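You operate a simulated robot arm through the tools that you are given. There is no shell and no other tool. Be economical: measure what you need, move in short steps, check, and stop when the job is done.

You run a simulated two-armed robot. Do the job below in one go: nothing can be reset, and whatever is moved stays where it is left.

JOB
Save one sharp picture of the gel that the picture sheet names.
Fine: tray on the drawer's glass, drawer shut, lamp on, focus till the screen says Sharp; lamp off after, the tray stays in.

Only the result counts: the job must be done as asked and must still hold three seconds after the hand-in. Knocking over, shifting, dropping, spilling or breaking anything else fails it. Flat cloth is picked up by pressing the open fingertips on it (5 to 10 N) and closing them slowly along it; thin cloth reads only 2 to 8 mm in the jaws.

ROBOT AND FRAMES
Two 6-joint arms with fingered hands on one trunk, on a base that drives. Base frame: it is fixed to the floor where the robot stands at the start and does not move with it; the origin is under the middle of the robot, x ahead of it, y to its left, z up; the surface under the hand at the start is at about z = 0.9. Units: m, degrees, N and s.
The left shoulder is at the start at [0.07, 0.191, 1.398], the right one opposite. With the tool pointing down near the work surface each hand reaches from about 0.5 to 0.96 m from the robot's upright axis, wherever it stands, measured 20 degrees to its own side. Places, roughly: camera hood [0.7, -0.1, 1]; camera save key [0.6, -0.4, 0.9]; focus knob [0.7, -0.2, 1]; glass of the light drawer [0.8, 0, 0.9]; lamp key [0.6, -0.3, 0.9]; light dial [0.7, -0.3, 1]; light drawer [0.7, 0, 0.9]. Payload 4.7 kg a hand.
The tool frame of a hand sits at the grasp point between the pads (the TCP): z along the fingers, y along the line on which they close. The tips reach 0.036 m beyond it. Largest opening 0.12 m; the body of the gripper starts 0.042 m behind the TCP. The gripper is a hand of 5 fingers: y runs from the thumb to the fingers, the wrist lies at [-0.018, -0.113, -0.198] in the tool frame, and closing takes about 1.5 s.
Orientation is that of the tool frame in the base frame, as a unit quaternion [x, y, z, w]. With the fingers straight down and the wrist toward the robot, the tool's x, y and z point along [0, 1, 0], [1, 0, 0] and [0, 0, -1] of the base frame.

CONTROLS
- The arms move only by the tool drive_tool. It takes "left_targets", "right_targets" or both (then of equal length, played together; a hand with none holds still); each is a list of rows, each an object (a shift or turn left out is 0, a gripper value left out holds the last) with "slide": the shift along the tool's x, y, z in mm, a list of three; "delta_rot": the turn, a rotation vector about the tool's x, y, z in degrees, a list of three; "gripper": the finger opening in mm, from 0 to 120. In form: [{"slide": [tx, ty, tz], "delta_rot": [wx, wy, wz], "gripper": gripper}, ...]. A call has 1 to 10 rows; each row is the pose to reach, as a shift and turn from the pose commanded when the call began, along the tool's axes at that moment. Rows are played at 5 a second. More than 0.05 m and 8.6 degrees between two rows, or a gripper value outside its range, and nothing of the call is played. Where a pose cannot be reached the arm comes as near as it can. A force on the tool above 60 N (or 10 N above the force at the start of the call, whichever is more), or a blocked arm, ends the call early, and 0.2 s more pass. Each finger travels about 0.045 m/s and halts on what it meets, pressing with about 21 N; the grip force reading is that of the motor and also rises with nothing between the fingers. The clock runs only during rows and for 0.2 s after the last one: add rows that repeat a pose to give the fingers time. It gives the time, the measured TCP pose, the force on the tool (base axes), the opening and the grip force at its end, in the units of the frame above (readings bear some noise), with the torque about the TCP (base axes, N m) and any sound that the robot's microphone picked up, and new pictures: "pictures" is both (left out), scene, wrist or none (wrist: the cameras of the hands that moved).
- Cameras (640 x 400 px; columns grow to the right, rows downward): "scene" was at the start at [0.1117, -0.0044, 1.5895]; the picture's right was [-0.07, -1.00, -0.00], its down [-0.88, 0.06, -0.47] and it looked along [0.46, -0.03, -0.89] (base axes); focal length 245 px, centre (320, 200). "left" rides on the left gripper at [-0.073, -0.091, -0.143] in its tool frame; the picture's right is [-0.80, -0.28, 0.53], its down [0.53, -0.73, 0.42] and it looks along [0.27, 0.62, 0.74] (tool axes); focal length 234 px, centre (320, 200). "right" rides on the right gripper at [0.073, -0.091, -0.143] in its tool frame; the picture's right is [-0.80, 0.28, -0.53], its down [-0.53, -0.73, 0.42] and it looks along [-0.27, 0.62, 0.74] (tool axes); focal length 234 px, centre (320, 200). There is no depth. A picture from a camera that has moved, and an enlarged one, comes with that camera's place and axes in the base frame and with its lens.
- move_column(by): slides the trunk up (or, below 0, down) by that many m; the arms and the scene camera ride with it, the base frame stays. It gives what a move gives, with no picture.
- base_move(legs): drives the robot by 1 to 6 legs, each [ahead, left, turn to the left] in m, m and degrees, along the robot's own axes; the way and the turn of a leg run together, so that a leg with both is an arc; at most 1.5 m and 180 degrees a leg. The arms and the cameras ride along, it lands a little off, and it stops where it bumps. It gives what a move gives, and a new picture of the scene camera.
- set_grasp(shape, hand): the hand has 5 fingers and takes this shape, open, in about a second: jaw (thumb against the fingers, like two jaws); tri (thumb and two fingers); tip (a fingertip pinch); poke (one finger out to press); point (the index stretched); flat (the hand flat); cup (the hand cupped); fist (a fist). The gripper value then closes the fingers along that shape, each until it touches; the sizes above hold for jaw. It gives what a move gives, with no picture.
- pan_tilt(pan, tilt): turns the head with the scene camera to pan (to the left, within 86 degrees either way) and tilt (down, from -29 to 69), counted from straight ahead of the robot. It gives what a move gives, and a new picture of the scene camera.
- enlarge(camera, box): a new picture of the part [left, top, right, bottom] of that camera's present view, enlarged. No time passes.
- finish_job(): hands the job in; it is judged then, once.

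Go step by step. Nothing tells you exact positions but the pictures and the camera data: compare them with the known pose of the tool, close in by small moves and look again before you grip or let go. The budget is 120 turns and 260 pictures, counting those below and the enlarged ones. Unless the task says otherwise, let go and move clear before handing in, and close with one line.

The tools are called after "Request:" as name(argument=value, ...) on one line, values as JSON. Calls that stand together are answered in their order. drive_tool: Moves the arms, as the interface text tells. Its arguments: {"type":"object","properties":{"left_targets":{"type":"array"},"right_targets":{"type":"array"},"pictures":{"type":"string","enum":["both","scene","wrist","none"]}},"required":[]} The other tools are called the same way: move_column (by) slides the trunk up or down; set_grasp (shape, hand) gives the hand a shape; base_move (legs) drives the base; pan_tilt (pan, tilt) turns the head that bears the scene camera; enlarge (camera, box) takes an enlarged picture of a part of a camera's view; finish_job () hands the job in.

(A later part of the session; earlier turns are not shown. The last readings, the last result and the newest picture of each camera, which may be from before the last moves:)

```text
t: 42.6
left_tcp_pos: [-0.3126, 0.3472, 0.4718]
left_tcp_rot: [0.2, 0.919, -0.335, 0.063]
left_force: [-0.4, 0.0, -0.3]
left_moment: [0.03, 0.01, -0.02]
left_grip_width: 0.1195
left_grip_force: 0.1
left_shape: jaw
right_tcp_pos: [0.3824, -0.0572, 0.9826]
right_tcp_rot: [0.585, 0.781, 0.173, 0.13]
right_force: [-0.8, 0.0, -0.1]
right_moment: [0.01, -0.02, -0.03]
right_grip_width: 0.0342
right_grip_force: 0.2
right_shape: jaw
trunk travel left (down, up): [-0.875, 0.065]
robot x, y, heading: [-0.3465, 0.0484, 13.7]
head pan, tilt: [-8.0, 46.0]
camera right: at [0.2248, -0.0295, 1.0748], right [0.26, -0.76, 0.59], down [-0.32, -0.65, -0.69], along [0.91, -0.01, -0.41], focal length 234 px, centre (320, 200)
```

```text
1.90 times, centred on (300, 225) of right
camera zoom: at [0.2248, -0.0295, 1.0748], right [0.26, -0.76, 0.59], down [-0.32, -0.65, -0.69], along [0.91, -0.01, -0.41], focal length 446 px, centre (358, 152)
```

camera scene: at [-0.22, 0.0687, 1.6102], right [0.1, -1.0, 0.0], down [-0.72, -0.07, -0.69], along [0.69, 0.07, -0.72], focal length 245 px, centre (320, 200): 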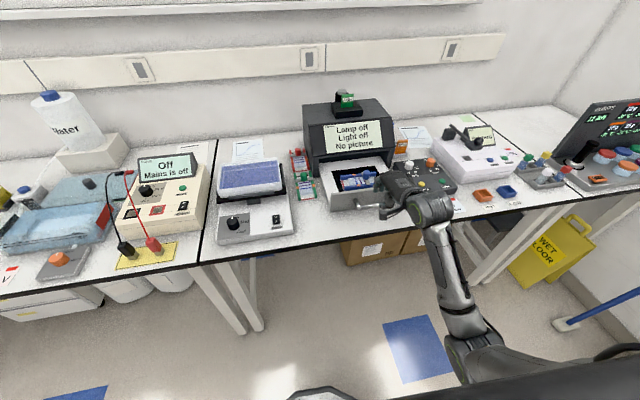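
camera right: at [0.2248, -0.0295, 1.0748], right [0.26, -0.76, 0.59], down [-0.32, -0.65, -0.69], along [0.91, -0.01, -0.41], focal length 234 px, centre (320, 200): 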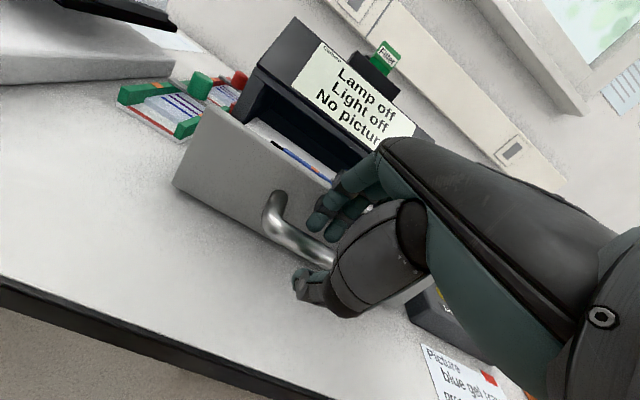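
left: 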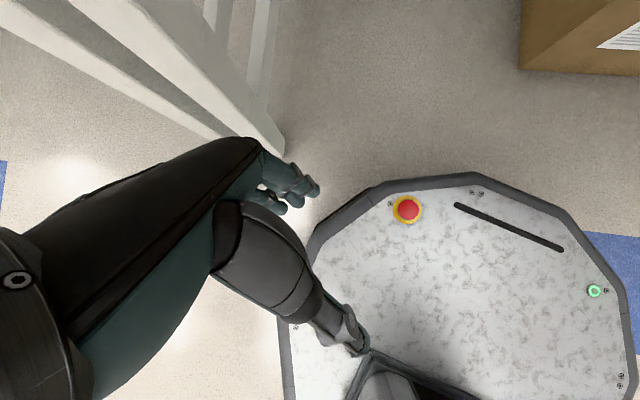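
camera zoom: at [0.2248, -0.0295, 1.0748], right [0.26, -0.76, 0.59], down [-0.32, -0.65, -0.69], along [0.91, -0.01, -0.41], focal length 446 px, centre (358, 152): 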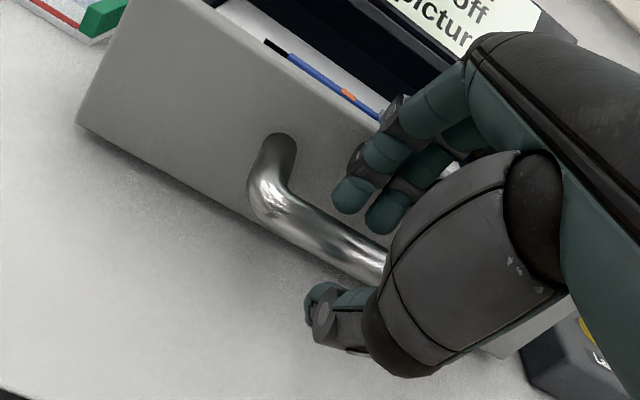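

The bar is between the fingers again. I'll close on it.

Request:
drive_tool(right_targets=[{"gripper": 20}, {"gripper": 5}, {}, {}, {}], pictures="none")

Request:
drive_tool(right_targets=[{"slide": [0, 7, 3]}, {"slide": [0, 20, 9]}, {"slide": [0, 34, 16]}, {"slide": [0, 48, 22]}, {"slide": [0, 62, 29]}, {"slide": [0, 76, 35]}, {"slide": [0, 91, 42]}, {"slide": [0, 106, 49]}, {"slide": [0, 121, 56]}, {"slide": [0, 136, 63]}])

Request:
enlarge(camera="scene", box=[290, 110, 440, 220])

```text
t: 43.8
left_tcp_pos: [-0.3123, 0.3488, 0.4705]
left_tcp_rot: [0.201, 0.919, -0.334, 0.063]
left_force: [1.2, 0.3, -0.1]
left_moment: [-0.01, 0.02, 0.03]
left_grip_width: 0.1197
left_grip_force: 0.0
left_shape: jaw
right_tcp_pos: [0.3817, -0.058, 0.9834]
right_tcp_rot: [0.585, 0.781, 0.174, 0.13]
right_force: [0.5, 0.4, 0.5]
right_moment: [-0.03, -0.07, 0.12]
right_grip_width: 0.0126
right_grip_force: 21.5
right_shape: jaw
trunk travel left (down, up): [-0.875, 0.065]
robot x, y, heading: [-0.343, 0.0477, 13.5]
head pan, tilt: [-8.0, 46.0]
```

```text
t: 46.0
left_tcp_pos: [-0.3124, 0.3483, 0.4714]
left_tcp_rot: [0.2, 0.918, -0.336, 0.062]
left_force: [0.3, 0.5, 0.0]
left_moment: [0.02, -0.01, -0.04]
left_grip_width: 0.1197
left_grip_force: 0.2
left_shape: jaw
right_tcp_pos: [0.5257, -0.0154, 0.9846]
right_tcp_rot: [0.585, 0.782, 0.173, 0.13]
right_force: [-2.6, 5.2, -5.6]
right_moment: [0.04, 0.14, 0.21]
right_grip_width: 0.0123
right_grip_force: 21.0
right_shape: jaw
trunk travel left (down, up): [-0.875, 0.065]
robot x, y, heading: [-0.3475, 0.0491, 13.7]
head pan, tilt: [-8.0, 46.0]
camera scene: at [-0.2181, 0.0703, 1.61], right [0.1, -1.0, 0.0], down [-0.72, -0.07, -0.69], along [0.69, 0.07, -0.72], focal length 245 px, centre (320, 200)
camera right: at [0.368, 0.0136, 1.0755], right [0.26, -0.76, 0.59], down [-0.32, -0.65, -0.69], along [0.91, -0.01, -0.41], focal length 234 px, centre (320, 200)
```

scene: 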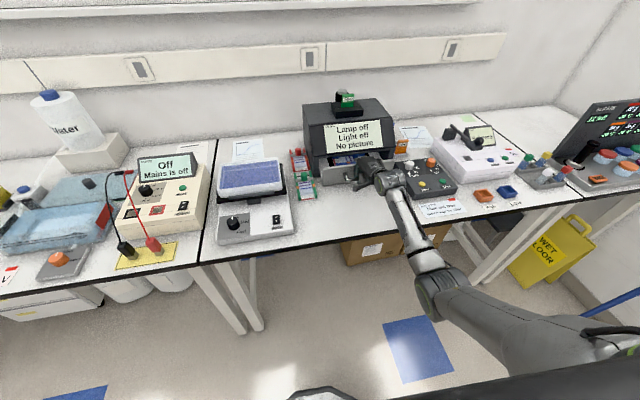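
right: 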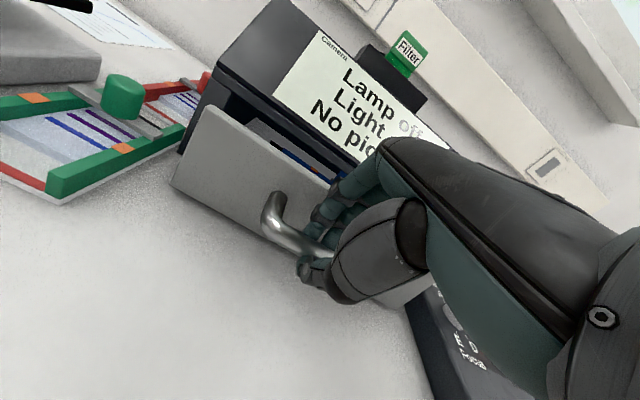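

```text
3.64 times, centred on (365, 165) of scene
camera zoom: at [-0.2181, 0.0703, 1.61], right [0.1, -1.0, 0.0], down [-0.72, -0.07, -0.69], along [0.69, 0.07, -0.72], focal length 892 px, centre (156, 327)
```

zoom: 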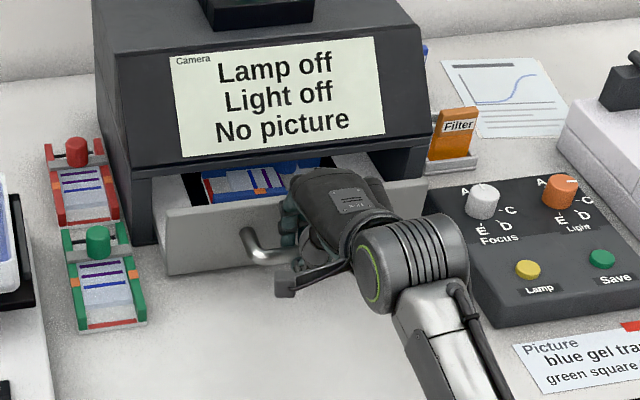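

The knob has passed under the lip. Pushing the last 5 cm slowly.

Request:
drive_tool(right_targets=[{"slide": [0, 9, 4]}, {"slide": [0, 18, 8]}, {"slide": [0, 27, 13]}, {"slide": [0, 34, 16]}, {"slide": [0, 39, 18]}, {"slide": [0, 43, 20]}, {"slide": [0, 46, 21]}, {"slide": [0, 48, 22]}], pictures="none")

Request:
enlarge(camera="scene", box=[290, 110, 440, 220])

Request:
enlarge(camera="right", box=[150, 20, 450, 280])

```text
t: 47.8
left_tcp_pos: [-0.3127, 0.3477, 0.4717]
left_tcp_rot: [0.201, 0.918, -0.335, 0.061]
left_force: [0.2, 0.1, -0.1]
left_moment: [0.03, -0.01, 0.01]
left_grip_width: 0.1199
left_grip_force: 0.1
left_shape: jaw
right_tcp_pos: [0.5745, 0.0007, 0.9828]
right_tcp_rot: [0.585, 0.782, 0.173, 0.13]
right_force: [-4.9, 7.1, -4.4]
right_moment: [0.09, 0.13, 0.26]
right_grip_width: 0.0123
right_grip_force: 21.1
right_shape: jaw
trunk travel left (down, up): [-0.875, 0.065]
robot x, y, heading: [-0.3473, 0.0459, 13.7]
head pan, tilt: [-8.0, 46.0]
```

```text
3.64 times, centred on (365, 165) of scene
camera zoom: at [-0.2194, 0.0705, 1.6101], right [0.1, -1.0, 0.0], down [-0.72, -0.07, -0.69], along [0.69, 0.07, -0.72], focal length 892 px, centre (156, 327)
```

zoom: 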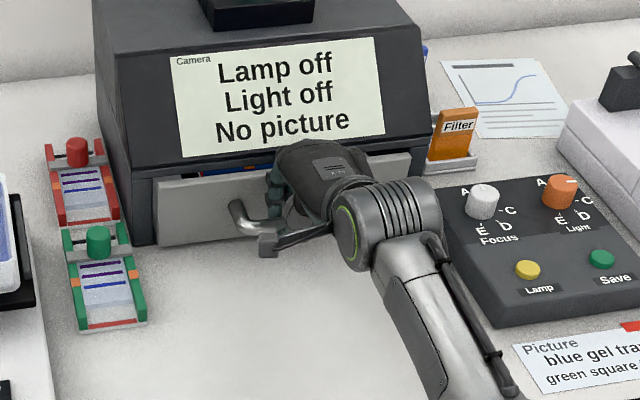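

```text
1.54 times, centred on (300, 150) of right
camera zoom: at [0.4172, 0.0284, 1.0757], right [0.26, -0.76, 0.59], down [-0.32, -0.65, -0.69], along [0.91, -0.01, -0.41], focal length 360 px, centre (351, 277)
```

zoom: 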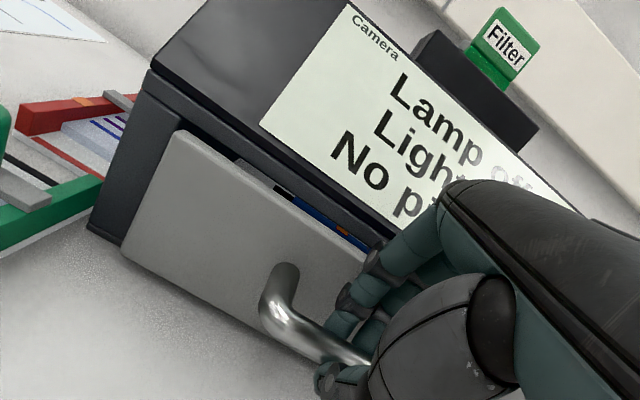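

No end stop felt yet, so I'll push slightly more until the force rises.

Request:
drive_tool(right_targets=[{"slide": [0, 3, 1]}, {"slide": [0, 5, 3]}, {"slide": [0, 7, 4]}, {"slide": [0, 7, 4]}], pictures="none")

```text
t: 48.8
left_tcp_pos: [-0.314, 0.3487, 0.4721]
left_tcp_rot: [0.201, 0.918, -0.335, 0.064]
left_force: [-0.1, 0.2, -0.7]
left_moment: [0.01, 0.0, 0.02]
left_grip_width: 0.1197
left_grip_force: 0.0
left_shape: jaw
right_tcp_pos: [0.58, 0.0017, 0.9868]
right_tcp_rot: [0.586, 0.781, 0.172, 0.131]
right_force: [-23.9, 0.3, -0.4]
right_moment: [-0.05, 0.79, 0.14]
right_grip_width: 0.0129
right_grip_force: 21.3
right_shape: jaw
trunk travel left (down, up): [-0.875, 0.065]
robot x, y, heading: [-0.3458, 0.0498, 13.6]
head pan, tilt: [-8.0, 46.0]
```

The end stop is reached (24 N), so the drawer is shut. Releasing and retreating.

Request:
drive_tool(right_targets=[{"slide": [0, -3, -1]}, {"slide": [0, -3, -1], "gripper": 34}, {"slide": [0, -3, -1]}, {"slide": [0, -3, -1]}, {"slide": [0, -3, -15]}, {"slide": [0, -3, -35]}, {"slide": [0, -3, -60]}, {"slide": [0, -3, -95]}, {"slide": [0, -3, -140]}])

Request:
enlarge(camera="scene", box=[290, 80, 470, 220])

```text
t: 50.8
left_tcp_pos: [-0.3127, 0.3476, 0.4713]
left_tcp_rot: [0.2, 0.918, -0.336, 0.063]
left_force: [-1.1, -0.1, -0.4]
left_moment: [0.03, -0.02, 0.01]
left_grip_width: 0.1197
left_grip_force: 0.1
left_shape: jaw
right_tcp_pos: [0.5254, -0.0139, 1.1122]
right_tcp_rot: [0.585, 0.782, 0.174, 0.13]
right_force: [0.3, -0.1, 0.1]
right_moment: [-0.03, -0.01, 0.0]
right_grip_width: 0.0338
right_grip_force: 0.1
right_shape: jaw
trunk travel left (down, up): [-0.875, 0.065]
robot x, y, heading: [-0.346, 0.048, 13.6]
head pan, tilt: [-8.0, 46.0]
camera scene: at [-0.2209, 0.0687, 1.6102], right [0.1, -1.0, 0.0], down [-0.72, -0.07, -0.7], along [0.69, 0.07, -0.72], focal length 245 px, centre (320, 200)
camera right: at [0.3673, 0.0142, 1.2035], right [0.26, -0.76, 0.59], down [-0.32, -0.65, -0.69], along [0.91, -0.01, -0.41], focal length 234 px, centre (320, 200)
```

scene: 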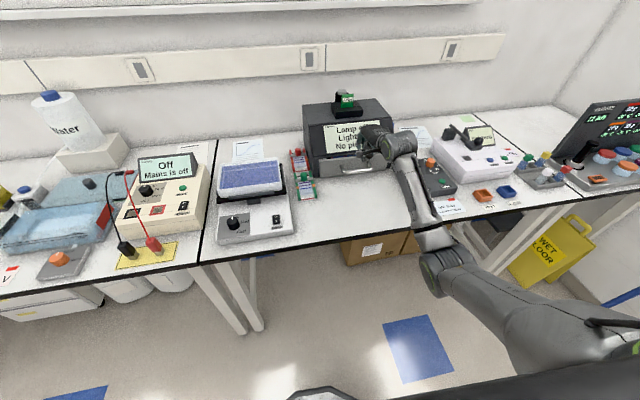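
right: 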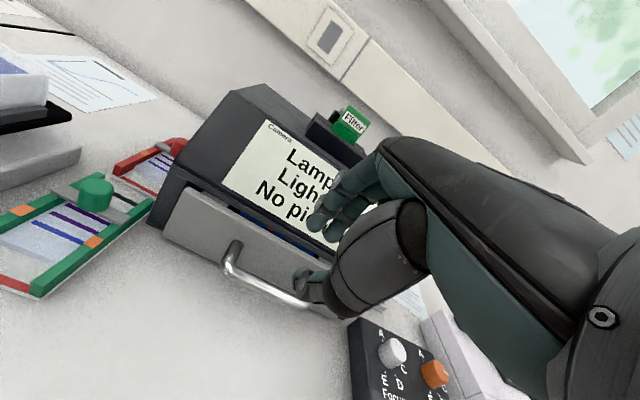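

```text
2.86 times, centred on (380, 150) of scene
camera zoom: at [-0.2209, 0.0687, 1.6102], right [0.1, -1.0, 0.0], down [-0.72, -0.07, -0.7], along [0.69, 0.07, -0.72], focal length 701 px, centre (149, 343)
```

zoom: 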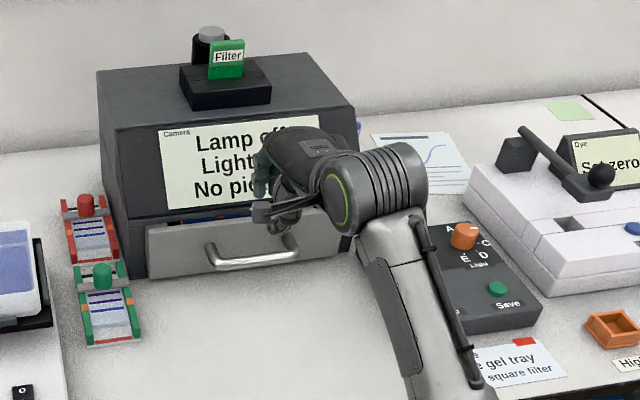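

The drawer is shut. I'll retract and level the hand, then shift the base right and forward to reach the control box (lamp key ~(0.54,-0.26,0.96), save ~(0.56,-0.345), focus ~(0.64,-0.225), light ~(0.68,-0.32)).

Request:
drive_tool(right_targets=[{"slide": [0, -30, -25]}, {"slide": [0, -60, -52], "delta_rot": [8, 0, 0]}, {"slide": [0, -85, -75], "delta_rot": [16, 0, 0]}, {"slide": [0, -101, -91], "delta_rot": [24, 0, 0]}, {"slide": [0, -101, -91], "delta_rot": [25, 0, 0]}], pictures="none")

Request:
base_move(legs=[[0.0, -0.33, 0], [0.15, 0, 0]])

Request:
set_grasp(hand="right", shape="point")

Request:
pan_tilt(pan=0, tilt=45)

```text
t: 52.0
left_tcp_pos: [-0.3124, 0.3481, 0.4702]
left_tcp_rot: [0.2, 0.919, -0.335, 0.063]
left_force: [0.3, 0.9, -0.5]
left_moment: [0.01, -0.03, 0.02]
left_grip_width: 0.1197
left_grip_force: 0.1
left_shape: jaw
right_tcp_pos: [0.3992, -0.0533, 1.15]
right_tcp_rot: [0.599, 0.8, -0.001, -0.001]
right_force: [0.9, 0.2, 0.8]
right_moment: [0.02, 0.01, -0.02]
right_grip_width: 0.0336
right_grip_force: 0.1
right_shape: jaw
trunk travel left (down, up): [-0.875, 0.065]
robot x, y, heading: [-0.3478, 0.0502, 13.2]
head pan, tilt: [-8.0, 46.0]
```

```text
t: 55.2
left_tcp_pos: [-0.0885, 0.0623, 0.4702]
left_tcp_rot: [0.199, 0.919, -0.334, 0.063]
left_force: [-0.5, 1.2, 0.6]
left_moment: [0.02, -0.02, 0.0]
left_grip_width: 0.1198
left_grip_force: 0.0
left_shape: jaw
right_tcp_pos: [0.6246, -0.3362, 1.1513]
right_tcp_rot: [0.598, 0.801, 0.0, 0.0]
right_force: [0.3, -0.6, 0.3]
right_moment: [0.01, -0.03, -0.04]
right_grip_width: 0.034
right_grip_force: 0.0
right_shape: jaw
trunk travel left (down, up): [-0.875, 0.065]
robot x, y, heading: [-0.1212, -0.2354, 13.8]
head pan, tilt: [-8.0, 46.0]
camera scene: at [0.0046, -0.2158, 1.6104], right [0.1, -0.99, 0.0], down [-0.71, -0.07, -0.7], along [0.69, 0.07, -0.72], focal length 245 px, centre (320, 200)
```

scene: 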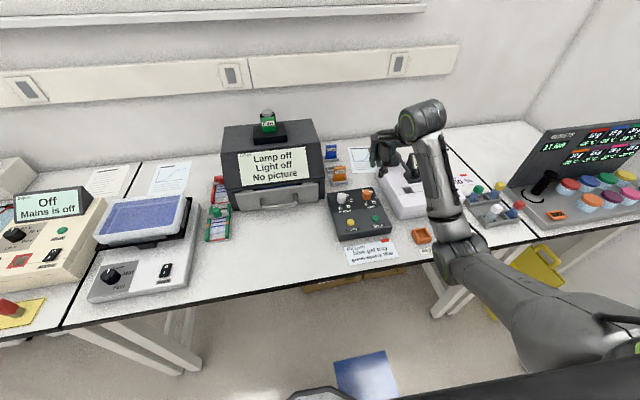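

```text
t: 56.1
left_tcp_pos: [-0.088, 0.0616, 0.4716]
left_tcp_rot: [0.198, 0.919, -0.335, 0.063]
left_force: [0.3, 0.1, -0.2]
left_moment: [0.01, -0.02, -0.01]
left_grip_width: 0.1198
left_grip_force: 0.0
left_shape: jaw
right_tcp_pos: [0.6266, -0.3366, 1.1506]
right_tcp_rot: [0.598, 0.802, 0.0, 0.0]
right_force: [0.1, -0.8, -0.1]
right_moment: [-0.02, 0.0, 0.0]
right_grip_width: 0.1142
right_grip_force: 0.0
right_shape: point
trunk travel left (down, up): [-0.875, 0.065]
robot x, y, heading: [-0.1211, -0.2388, 13.7]
head pan, tilt: [-8.0, 46.0]
```

```text
t: 56.8
left_tcp_pos: [-0.0882, 0.0614, 0.4711]
left_tcp_rot: [0.199, 0.919, -0.335, 0.062]
left_force: [-0.5, 0.3, 0.2]
left_moment: [0.02, 0.03, 0.01]
left_grip_width: 0.1198
left_grip_force: 0.1
left_shape: jaw
right_tcp_pos: [0.626, -0.3354, 1.1503]
right_tcp_rot: [0.598, 0.801, 0.0, 0.0]
right_force: [-1.2, -0.3, -0.3]
right_moment: [-0.03, 0.01, 0.0]
right_grip_width: 0.1145
right_grip_force: 0.1
right_shape: point
trunk travel left (down, up): [-0.875, 0.065]
robot x, y, heading: [-0.1195, -0.2372, 13.8]
head pan, tilt: [0.0, 45.0]
camera scene: at [0.0055, -0.2047, 1.6116], right [0.24, -0.97, 0.0], down [-0.69, -0.17, -0.71], along [0.69, 0.17, -0.71], focal length 245 px, centre (320, 200)
```

scene: 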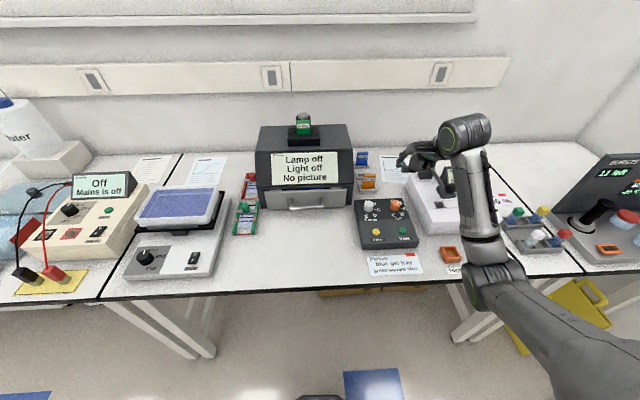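

Request:
enlarge(camera="scene", box=[335, 180, 435, 280])

Request:
enlarge(camera="right", box=[0, 0, 640, 400])

Request:
enlarge(camera="scene", box=[370, 100, 500, 220])

Request:
enlarge(camera="scene", box=[240, 100, 370, 220])

```text
4.00 times, centred on (385, 230) of scene
camera zoom: at [0.0055, -0.2047, 1.6116], right [0.24, -0.97, 0.0], down [-0.69, -0.17, -0.71], along [0.69, 0.17, -0.71], focal length 981 px, centre (60, 80)
```

zoom: 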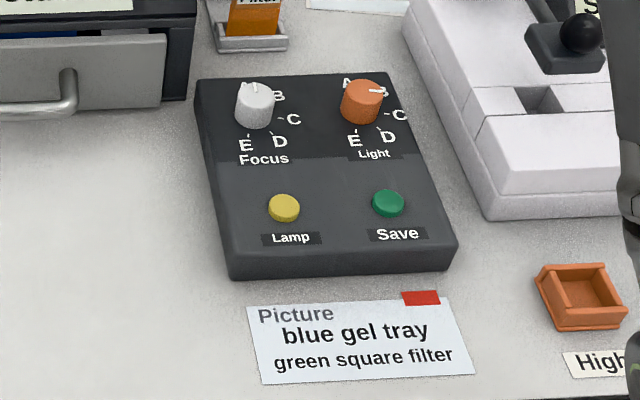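

```text
1.00 times, centred on (320, 200) of right (not enlarged: the box is as wide or as high as the picture)
camera zoom: at [0.5187, -0.2929, 1.2934], right [0.5, -0.69, 0.53], down [-0.55, -0.72, -0.42], along [0.67, -0.08, -0.74], focal length 234 px, centre (320, 200)
```

zoom: 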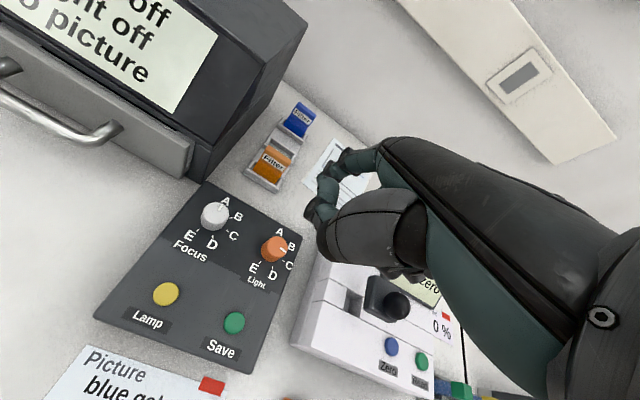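

```text
3.33 times, centred on (435, 160) of scene
camera zoom: at [0.0055, -0.2047, 1.6116], right [0.24, -0.97, 0.0], down [-0.69, -0.17, -0.71], along [0.69, 0.17, -0.71], focal length 818 px, centre (-63, 333)
```

zoom: 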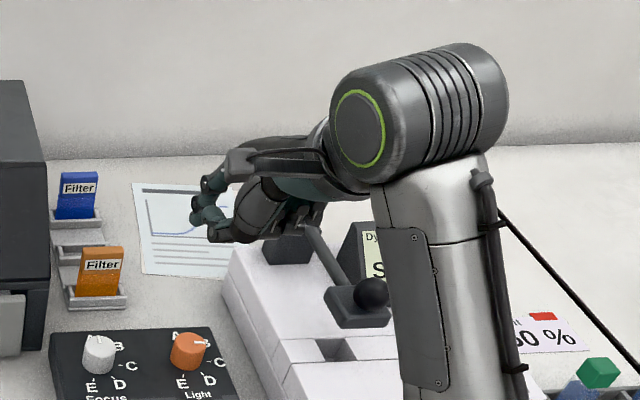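

```text
3.33 times, centred on (305, 160) of scene
camera zoom: at [0.0055, -0.2047, 1.6116], right [0.24, -0.97, 0.0], down [-0.69, -0.17, -0.71], along [0.69, 0.17, -0.71], focal length 818 px, centre (370, 333)
```

zoom: 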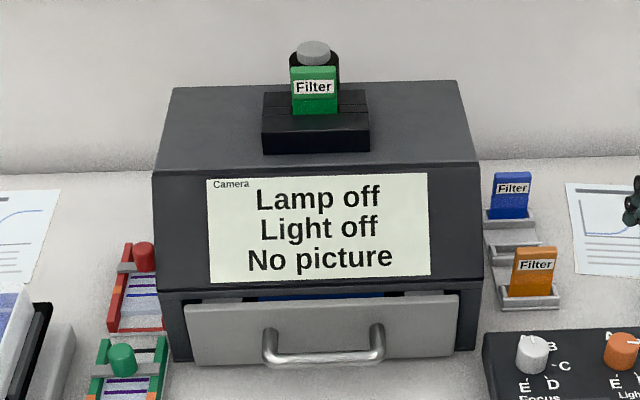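

The pointing shape isn't clearly straight, so I'll try the poke shape and look.

Request:
set_grasp(hand="right", shape="poke")

Request:
enlarge(camera="right", box=[200, 80, 520, 300])

Request:
enlarge(camera="scene", box=[370, 100, 500, 220])

```text
t: 57.7
left_tcp_pos: [-0.0879, 0.0633, 0.4714]
left_tcp_rot: [0.198, 0.919, -0.335, 0.063]
left_force: [-0.6, -0.1, 0.7]
left_moment: [-0.02, 0.03, 0.01]
left_grip_width: 0.1199
left_grip_force: 0.1
left_shape: jaw
right_tcp_pos: [0.6262, -0.3357, 1.1505]
right_tcp_rot: [0.598, 0.801, 0.0, 0.0]
right_force: [-0.3, 0.4, -0.2]
right_moment: [0.04, 0.01, -0.01]
right_grip_width: 0.0001
right_grip_force: 0.2
right_shape: poke
trunk travel left (down, up): [-0.875, 0.065]
robot x, y, heading: [-0.1194, -0.2347, 13.9]
head pan, tilt: [0.0, 45.0]
```

```text
1.82 times, centred on (360, 190) of right
camera zoom: at [0.5189, -0.2929, 1.2932], right [0.5, -0.69, 0.53], down [-0.55, -0.72, -0.42], along [0.67, -0.08, -0.74], focal length 426 px, centre (247, 218)
```

zoom: 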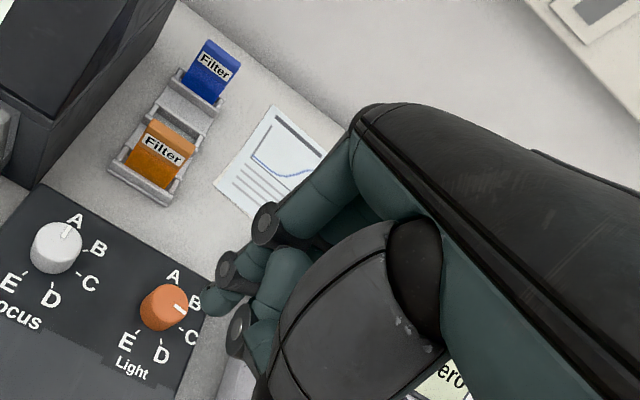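

```text
3.33 times, centred on (435, 160) of scene
camera zoom: at [0.0058, -0.2047, 1.6116], right [0.24, -0.97, 0.0], down [-0.69, -0.17, -0.71], along [0.69, 0.17, -0.71], focal length 818 px, centre (-63, 333)
```

zoom: 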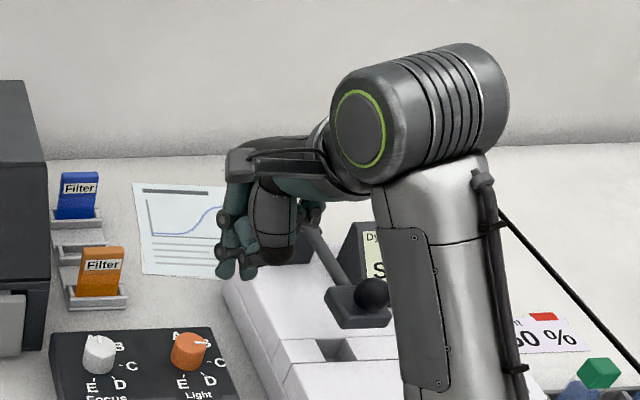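

In the poke shape the index tip lies about [7, 1, 38] mm from the TCP. I'll place the tip above the lamp key.

Request:
drive_tool(right_targets=[{"slide": [28, -20, 10]}, {"slide": [56, -40, 25]}, {"slide": [86, -64, 40]}, {"slide": [86, -64, 80]}, {"slide": [86, -64, 115]}, {"slide": [86, -64, 115]}])

Request:
enlarge(camera="scene", box=[335, 150, 455, 280])

Request:
enlarge(camera="right", box=[200, 120, 440, 320])

```text
t: 59.1
left_tcp_pos: [-0.0872, 0.063, 0.4706]
left_tcp_rot: [0.199, 0.918, -0.336, 0.064]
left_force: [-0.5, 0.3, 0.4]
left_moment: [0.01, -0.03, 0.03]
left_grip_width: 0.1198
left_grip_force: 0.0
left_shape: jaw
right_tcp_pos: [0.5402, -0.2695, 1.0349]
right_tcp_rot: [0.598, 0.801, 0.0, 0.0]
right_force: [-0.3, -0.6, -0.6]
right_moment: [-0.03, 0.01, 0.0]
right_grip_width: 0.0
right_grip_force: 0.1
right_shape: poke
trunk travel left (down, up): [-0.875, 0.065]
robot x, y, heading: [-0.1231, -0.2372, 13.8]
head pan, tilt: [0.0, 45.0]
camera scene: at [0.0054, -0.2038, 1.6116], right [0.24, -0.97, 0.0], down [-0.69, -0.17, -0.71], along [0.69, 0.17, -0.71], focal length 245 px, centre (320, 200)
camera right: at [0.4334, -0.2269, 1.1794], right [0.5, -0.69, 0.53], down [-0.55, -0.72, -0.42], along [0.67, -0.08, -0.74], focal length 234 px, centre (320, 200)
```

scene: 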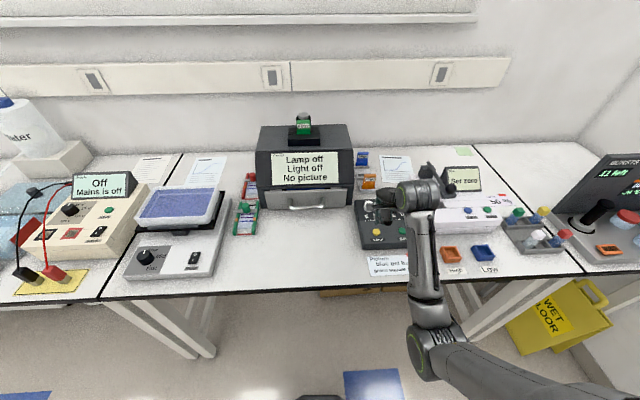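
right: 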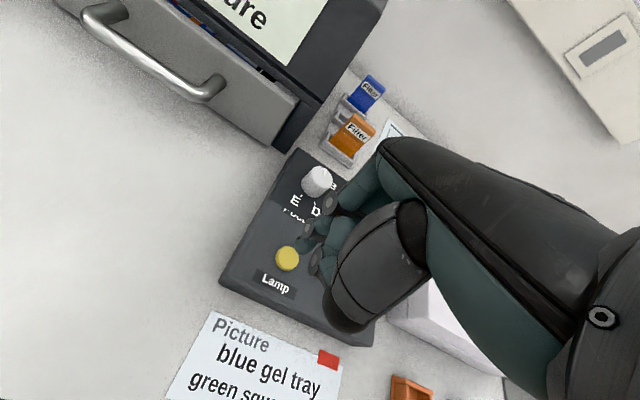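

```text
3.08 times, centred on (395, 215) of scene
camera zoom: at [0.0054, -0.2038, 1.6116], right [0.24, -0.97, 0.0], down [-0.69, -0.17, -0.71], along [0.69, 0.17, -0.71], focal length 755 px, centre (89, 154)
```

zoom: 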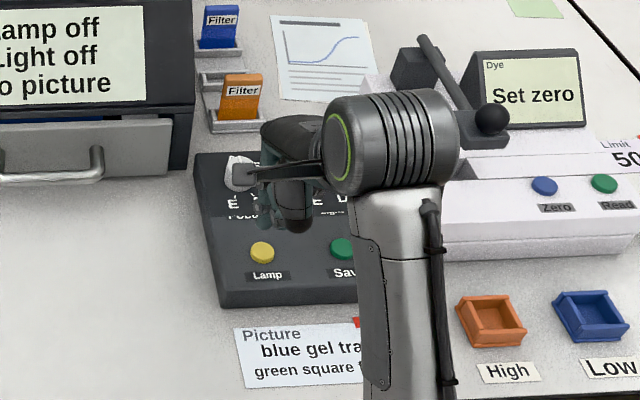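

```text
2.00 times, centred on (320, 220) of right
camera zoom: at [0.4334, -0.2269, 1.1794], right [0.5, -0.69, 0.53], down [-0.55, -0.72, -0.42], along [0.67, -0.08, -0.74], focal length 468 px, centre (320, 160)
```

zoom: 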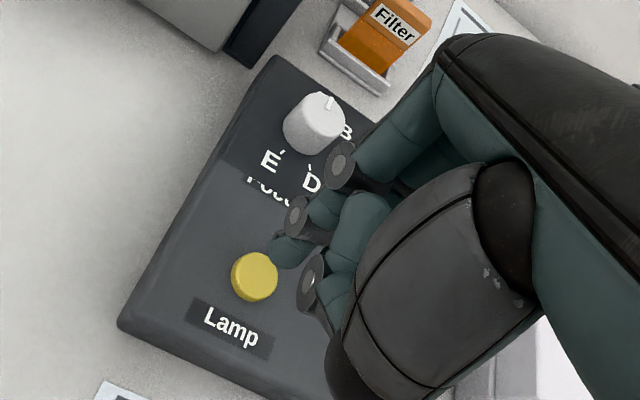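

The tip is within 3 mm of the key's axis. Lowering to press.

Request:
drive_tool(right_targets=[{"slide": [0, 2, 15]}, {"slide": [0, 2, 28]}, {"slide": [0, 2, 35]}, {"slide": [0, 2, 38]}, {"slide": [0, 2, 38]}], pictures="wrist")

Request:
enlarge(camera="scene", box=[250, 130, 430, 260])

```text
t: 60.3
left_tcp_pos: [-0.0878, 0.0628, 0.4712]
left_tcp_rot: [0.198, 0.919, -0.335, 0.062]
left_force: [-1.1, -0.3, 0.5]
left_moment: [0.0, 0.01, 0.0]
left_grip_width: 0.1197
left_grip_force: 0.1
left_shape: jaw
right_tcp_pos: [0.542, -0.2707, 0.9976]
right_tcp_rot: [0.599, 0.801, 0.0, 0.0]
right_force: [0.8, 0.2, -0.1]
right_moment: [0.03, -0.01, -0.05]
right_grip_width: 0.0
right_grip_force: 0.1
right_shape: poke
trunk travel left (down, up): [-0.875, 0.065]
robot x, y, heading: [-0.1173, -0.2317, 13.6]
head pan, tilt: [0.0, 45.0]
camera right: at [0.4353, -0.228, 1.1401], right [0.5, -0.69, 0.53], down [-0.55, -0.72, -0.42], along [0.67, -0.08, -0.74], focal length 234 px, centre (320, 200)
```

right: 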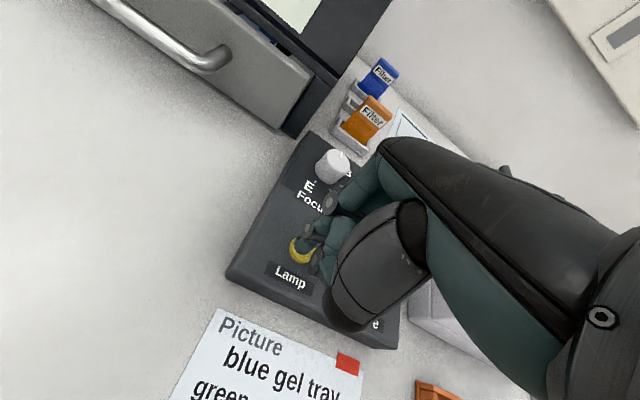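

```text
3.08 times, centred on (340, 195) of scene
camera zoom: at [0.0057, -0.2047, 1.6116], right [0.24, -0.97, 0.0], down [-0.69, -0.17, -0.71], along [0.69, 0.17, -0.71], focal length 755 px, centre (258, 215)
```

zoom: 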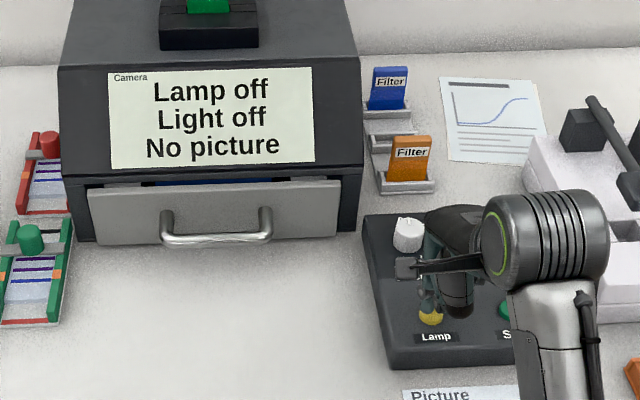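

Request:
drive_tool(right_targets=[{"slide": [2, 0, 2]}, {"slide": [2, 0, 4]}, {"slide": [2, 0, 4]}], pictures="none")

Request:
enlarge(camera="scene", box=[250, 130, 430, 260])

```text
t: 61.1
left_tcp_pos: [-0.0877, 0.062, 0.4711]
left_tcp_rot: [0.198, 0.919, -0.335, 0.062]
left_force: [0.1, 0.3, 0.1]
left_moment: [0.0, -0.01, -0.02]
left_grip_width: 0.1196
left_grip_force: 0.0
left_shape: jaw
right_tcp_pos: [0.5419, -0.2703, 0.9926]
right_tcp_rot: [0.598, 0.802, 0.0, 0.0]
right_force: [-0.4, 0.3, -0.8]
right_moment: [-0.02, -0.01, 0.01]
right_grip_width: 0.0003
right_grip_force: 0.0
right_shape: poke
trunk travel left (down, up): [-0.875, 0.065]
robot x, y, heading: [-0.1186, -0.2357, 13.9]
head pan, tilt: [0.0, 45.0]
```

```text
3.08 times, centred on (340, 195) of scene
camera zoom: at [0.0057, -0.2046, 1.6116], right [0.24, -0.97, 0.0], down [-0.69, -0.17, -0.71], along [0.69, 0.17, -0.71], focal length 755 px, centre (258, 215)
```

zoom: 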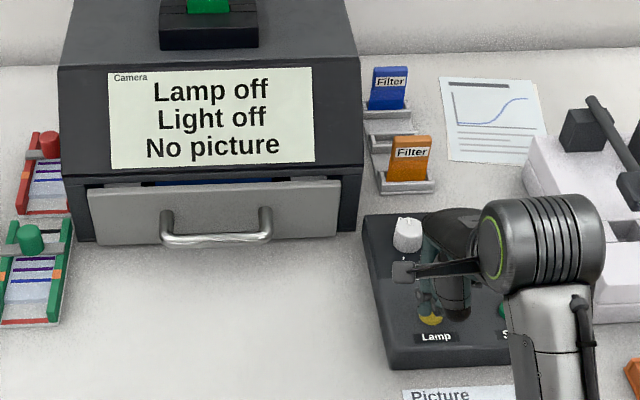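

Still no contact. I'll go a few millimetres lower.

Request:
drive_tool(right_targets=[{"slide": [0, 0, 2]}, {"slide": [0, 0, 4]}, {"slide": [0, 0, 6]}, {"slide": [0, 0, 6]}], pictures="wrist")

Request:
enlarge(camera="scene", box=[250, 130, 430, 260])

```text
t: 62.1
left_tcp_pos: [-0.0884, 0.0618, 0.4714]
left_tcp_rot: [0.199, 0.919, -0.335, 0.062]
left_force: [0.1, 0.7, -0.3]
left_moment: [-0.02, -0.01, -0.02]
left_grip_width: 0.1197
left_grip_force: 0.1
left_shape: jaw
right_tcp_pos: [0.5415, -0.2689, 0.9859]
right_tcp_rot: [0.598, 0.802, 0.001, -0.001]
right_force: [-0.5, -0.7, 0.6]
right_moment: [0.01, 0.0, -0.01]
right_grip_width: 0.0
right_grip_force: 0.1
right_shape: poke
trunk travel left (down, up): [-0.875, 0.065]
robot x, y, heading: [-0.116, -0.237, 13.4]
head pan, tilt: [0.0, 45.0]
camera right: at [0.4342, -0.2268, 1.1292], right [0.5, -0.69, 0.53], down [-0.55, -0.72, -0.42], along [0.67, -0.08, -0.74], focal length 234 px, centre (320, 200)
```

right: 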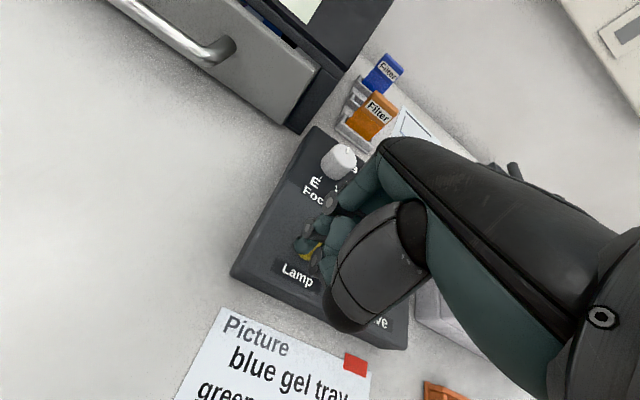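

```text
3.08 times, centred on (340, 195) of scene
camera zoom: at [0.0057, -0.2046, 1.6116], right [0.24, -0.97, 0.0], down [-0.69, -0.17, -0.71], along [0.69, 0.17, -0.71], focal length 755 px, centre (258, 215)
```

zoom: 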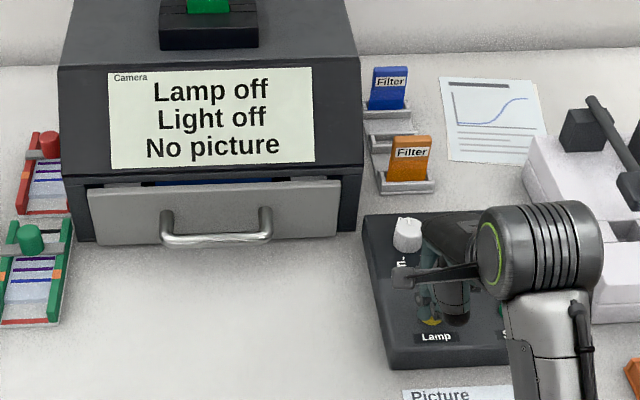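

Request:
enlarge(camera="right", box=[260, 190, 360, 300])

Request:
enlarge(camera="scene", box=[365, 190, 415, 250])

```text
3.64 times, centred on (310, 245) of right
camera zoom: at [0.4342, -0.2268, 1.1292], right [0.5, -0.69, 0.53], down [-0.55, -0.72, -0.42], along [0.67, -0.08, -0.74], focal length 852 px, centre (356, 36)
```

zoom: 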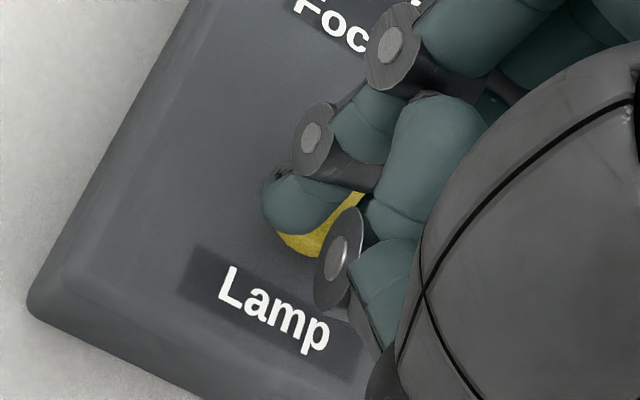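

```text
6.67 times, centred on (390, 220) of scene
camera zoom: at [0.0057, -0.2046, 1.6116], right [0.24, -0.97, 0.0], down [-0.69, -0.17, -0.71], along [0.69, 0.17, -0.71], focal length 1635 px, centre (-147, 67)
```

zoom: 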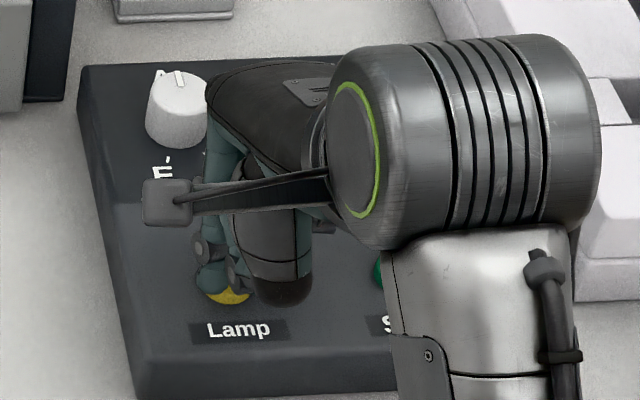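

The tip covers the key and the key may be starting to go down. I'll shift 3 mm right and go further.

Request:
drive_tool(right_targets=[{"slide": [-3, 0, 0]}, {"slide": [-3, 0, 3]}, {"slide": [-3, 0, 6]}, {"slide": [-3, 0, 6]}], pictures="none")

Request:
enlarge(camera="scene", box=[250, 130, 430, 260])

Request:
enlarge(camera="right", box=[260, 190, 360, 300])

```text
t: 63.1
left_tcp_pos: [-0.0877, 0.0616, 0.4717]
left_tcp_rot: [0.198, 0.919, -0.335, 0.063]
left_force: [0.3, 0.2, 0.3]
left_moment: [0.0, -0.01, 0.03]
left_grip_width: 0.1196
left_grip_force: 0.1
left_shape: jaw
right_tcp_pos: [0.5439, -0.2726, 0.9798]
right_tcp_rot: [0.598, 0.802, 0.0, 0.0]
right_force: [-1.0, 0.1, 1.6]
right_moment: [0.0, 0.0, 0.01]
right_grip_width: 0.0
right_grip_force: 0.1
right_shape: poke
trunk travel left (down, up): [-0.875, 0.065]
robot x, y, heading: [-0.1179, -0.2372, 14.0]
head pan, tilt: [0.0, 45.0]
heard: click
```

```text
3.08 times, centred on (340, 195) of scene
camera zoom: at [0.0053, -0.2046, 1.6116], right [0.24, -0.97, 0.0], down [-0.69, -0.17, -0.71], along [0.69, 0.17, -0.71], focal length 755 px, centre (258, 215)
```

zoom: 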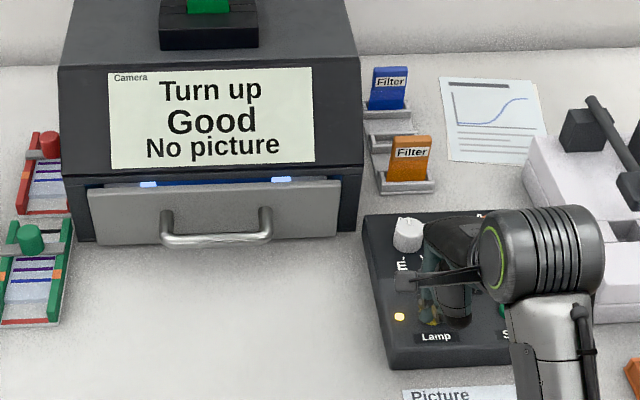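

```text
3.64 times, centred on (310, 245) of right
camera zoom: at [0.4355, -0.2296, 1.124], right [0.5, -0.69, 0.53], down [-0.55, -0.72, -0.42], along [0.67, -0.08, -0.74], focal length 852 px, centre (356, 36)
```

zoom: 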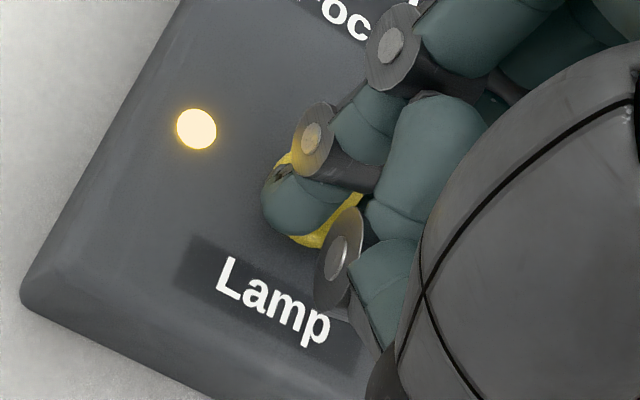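

Click: the lamp is on, and the screen now says "Turn up / Good", so focus must go up and the light is fine. I'll raise the hand and switch to the jaw shape for the focus knob.

Request:
drive_tool(right_targets=[{"slide": [0, 0, -20]}, {"slide": [0, 0, -50]}, {"slide": [0, 0, -95]}, {"slide": [0, 0, -130]}], pictures="none")

Request:
set_grasp(hand="right", shape="jaw")

Request:
drive_tool(right_targets=[{"slide": [3, 0, 0], "delta_rot": [0, 0, -8], "gripper": 60}, {"slide": [5, 5, 0], "delta_rot": [0, 0, -16]}, {"slide": [5, 10, 0], "delta_rot": [0, 0, -24]}, {"slide": [5, 20, 0], "delta_rot": [0, 0, -30]}, {"slide": [5, 20, 0], "delta_rot": [0, 0, -30]}])

Request:
enlarge(camera="right", box=[160, 60, 480, 340])

Request:
enlarge(camera="scene", box=[330, 150, 460, 260])

```text
t: 64.1
left_tcp_pos: [-0.0874, 0.0635, 0.4697]
left_tcp_rot: [0.198, 0.919, -0.335, 0.063]
left_force: [0.4, 0.7, 0.3]
left_moment: [0.0, 0.02, 0.01]
left_grip_width: 0.1198
left_grip_force: 0.0
left_shape: jaw
right_tcp_pos: [0.5448, -0.2707, 1.1089]
right_tcp_rot: [0.598, 0.802, -0.001, 0.0]
right_force: [-0.8, -0.3, -0.6]
right_moment: [0.03, 0.01, 0.02]
right_grip_width: 0.0
right_grip_force: 0.1
right_shape: poke
trunk travel left (down, up): [-0.875, 0.065]
robot x, y, heading: [-0.1214, -0.2355, 14.0]
head pan, tilt: [0.0, 45.0]
```

```text
t: 65.0
left_tcp_pos: [-0.0889, 0.0627, 0.4708]
left_tcp_rot: [0.199, 0.919, -0.335, 0.062]
left_force: [0.1, 0.2, -0.6]
left_moment: [0.02, -0.02, 0.0]
left_grip_width: 0.1196
left_grip_force: 0.0
left_shape: jaw
right_tcp_pos: [0.5438, -0.271, 1.108]
right_tcp_rot: [0.599, 0.801, 0.0, 0.0]
right_force: [-0.5, 0.0, -0.5]
right_moment: [-0.02, 0.0, 0.01]
right_grip_width: 0.1198
right_grip_force: 0.0
right_shape: jaw
trunk travel left (down, up): [-0.875, 0.065]
robot x, y, heading: [-0.1207, -0.2378, 13.4]
head pan, tilt: [0.0, 45.0]
```

```text
t: 66.2
left_tcp_pos: [-0.0882, 0.0614, 0.4705]
left_tcp_rot: [0.2, 0.919, -0.335, 0.063]
left_force: [0.2, 0.3, -0.4]
left_moment: [0.02, 0.0, -0.02]
left_grip_width: 0.1197
left_grip_force: 0.1
left_shape: jaw
right_tcp_pos: [0.5607, -0.2603, 1.1108]
right_tcp_rot: [0.37, 0.929, 0.0, -0.001]
right_force: [0.5, 0.0, -0.6]
right_moment: [0.0, 0.02, 0.02]
right_grip_width: 0.0608
right_grip_force: 0.1
right_shape: jaw
trunk travel left (down, up): [-0.875, 0.065]
robot x, y, heading: [-0.1195, -0.2389, 13.7]
head pan, tilt: [0.0, 45.0]
camera scene: at [0.0053, -0.2044, 1.6116], right [0.24, -0.97, 0.0], down [-0.69, -0.17, -0.71], along [0.69, 0.17, -0.71], focal length 245 px, centre (320, 200)
camera right: at [0.4461, -0.2775, 1.2537], right [0.78, -0.35, 0.53], down [-0.12, -0.9, -0.42], along [0.62, 0.27, -0.74], focal length 234 px, centre (320, 200)
```

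scene: 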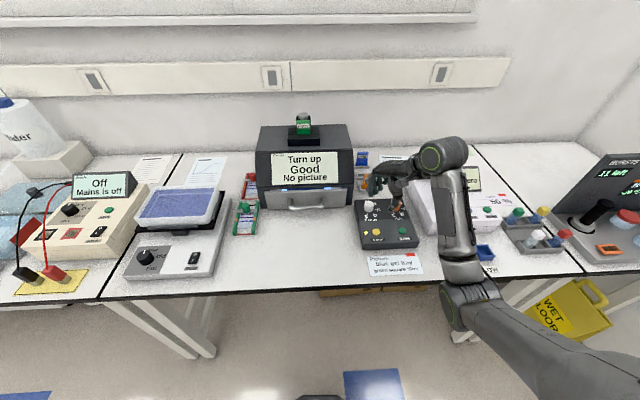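
right: 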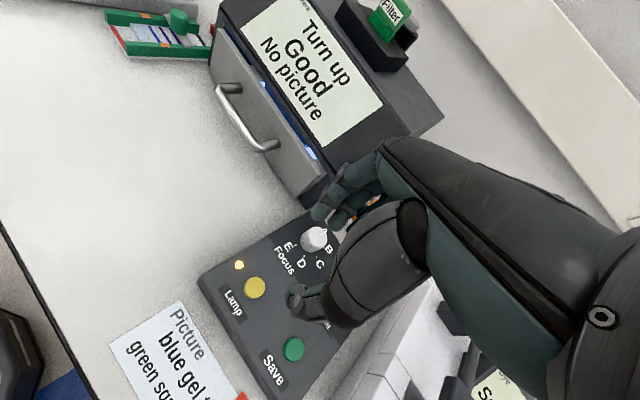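

```text
1.43 times, centred on (320, 200) of right
camera zoom: at [0.4461, -0.2775, 1.2537], right [0.78, -0.35, 0.53], down [-0.12, -0.9, -0.42], along [0.62, 0.27, -0.74], focal length 334 px, centre (320, 200)
```

zoom: 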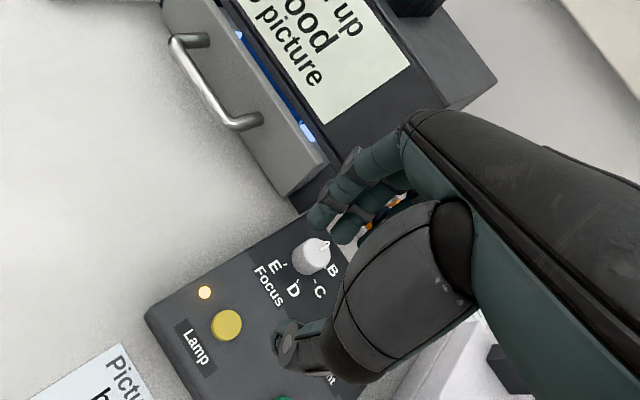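

```text
3.64 times, centred on (395, 205) of scene
camera zoom: at [0.0053, -0.2044, 1.6116], right [0.24, -0.97, 0.0], down [-0.69, -0.17, -0.71], along [0.69, 0.17, -0.71], focal length 892 px, centre (47, 182)
```

zoom: 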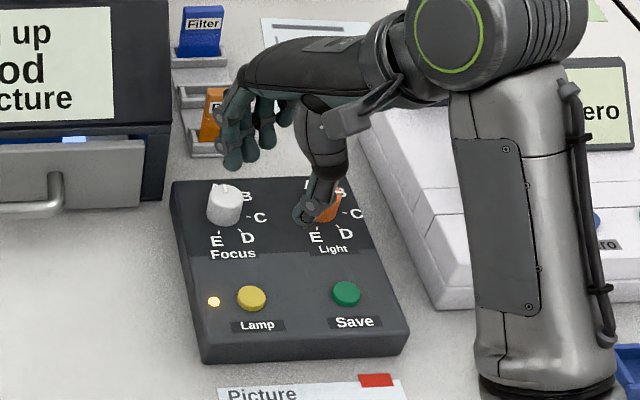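

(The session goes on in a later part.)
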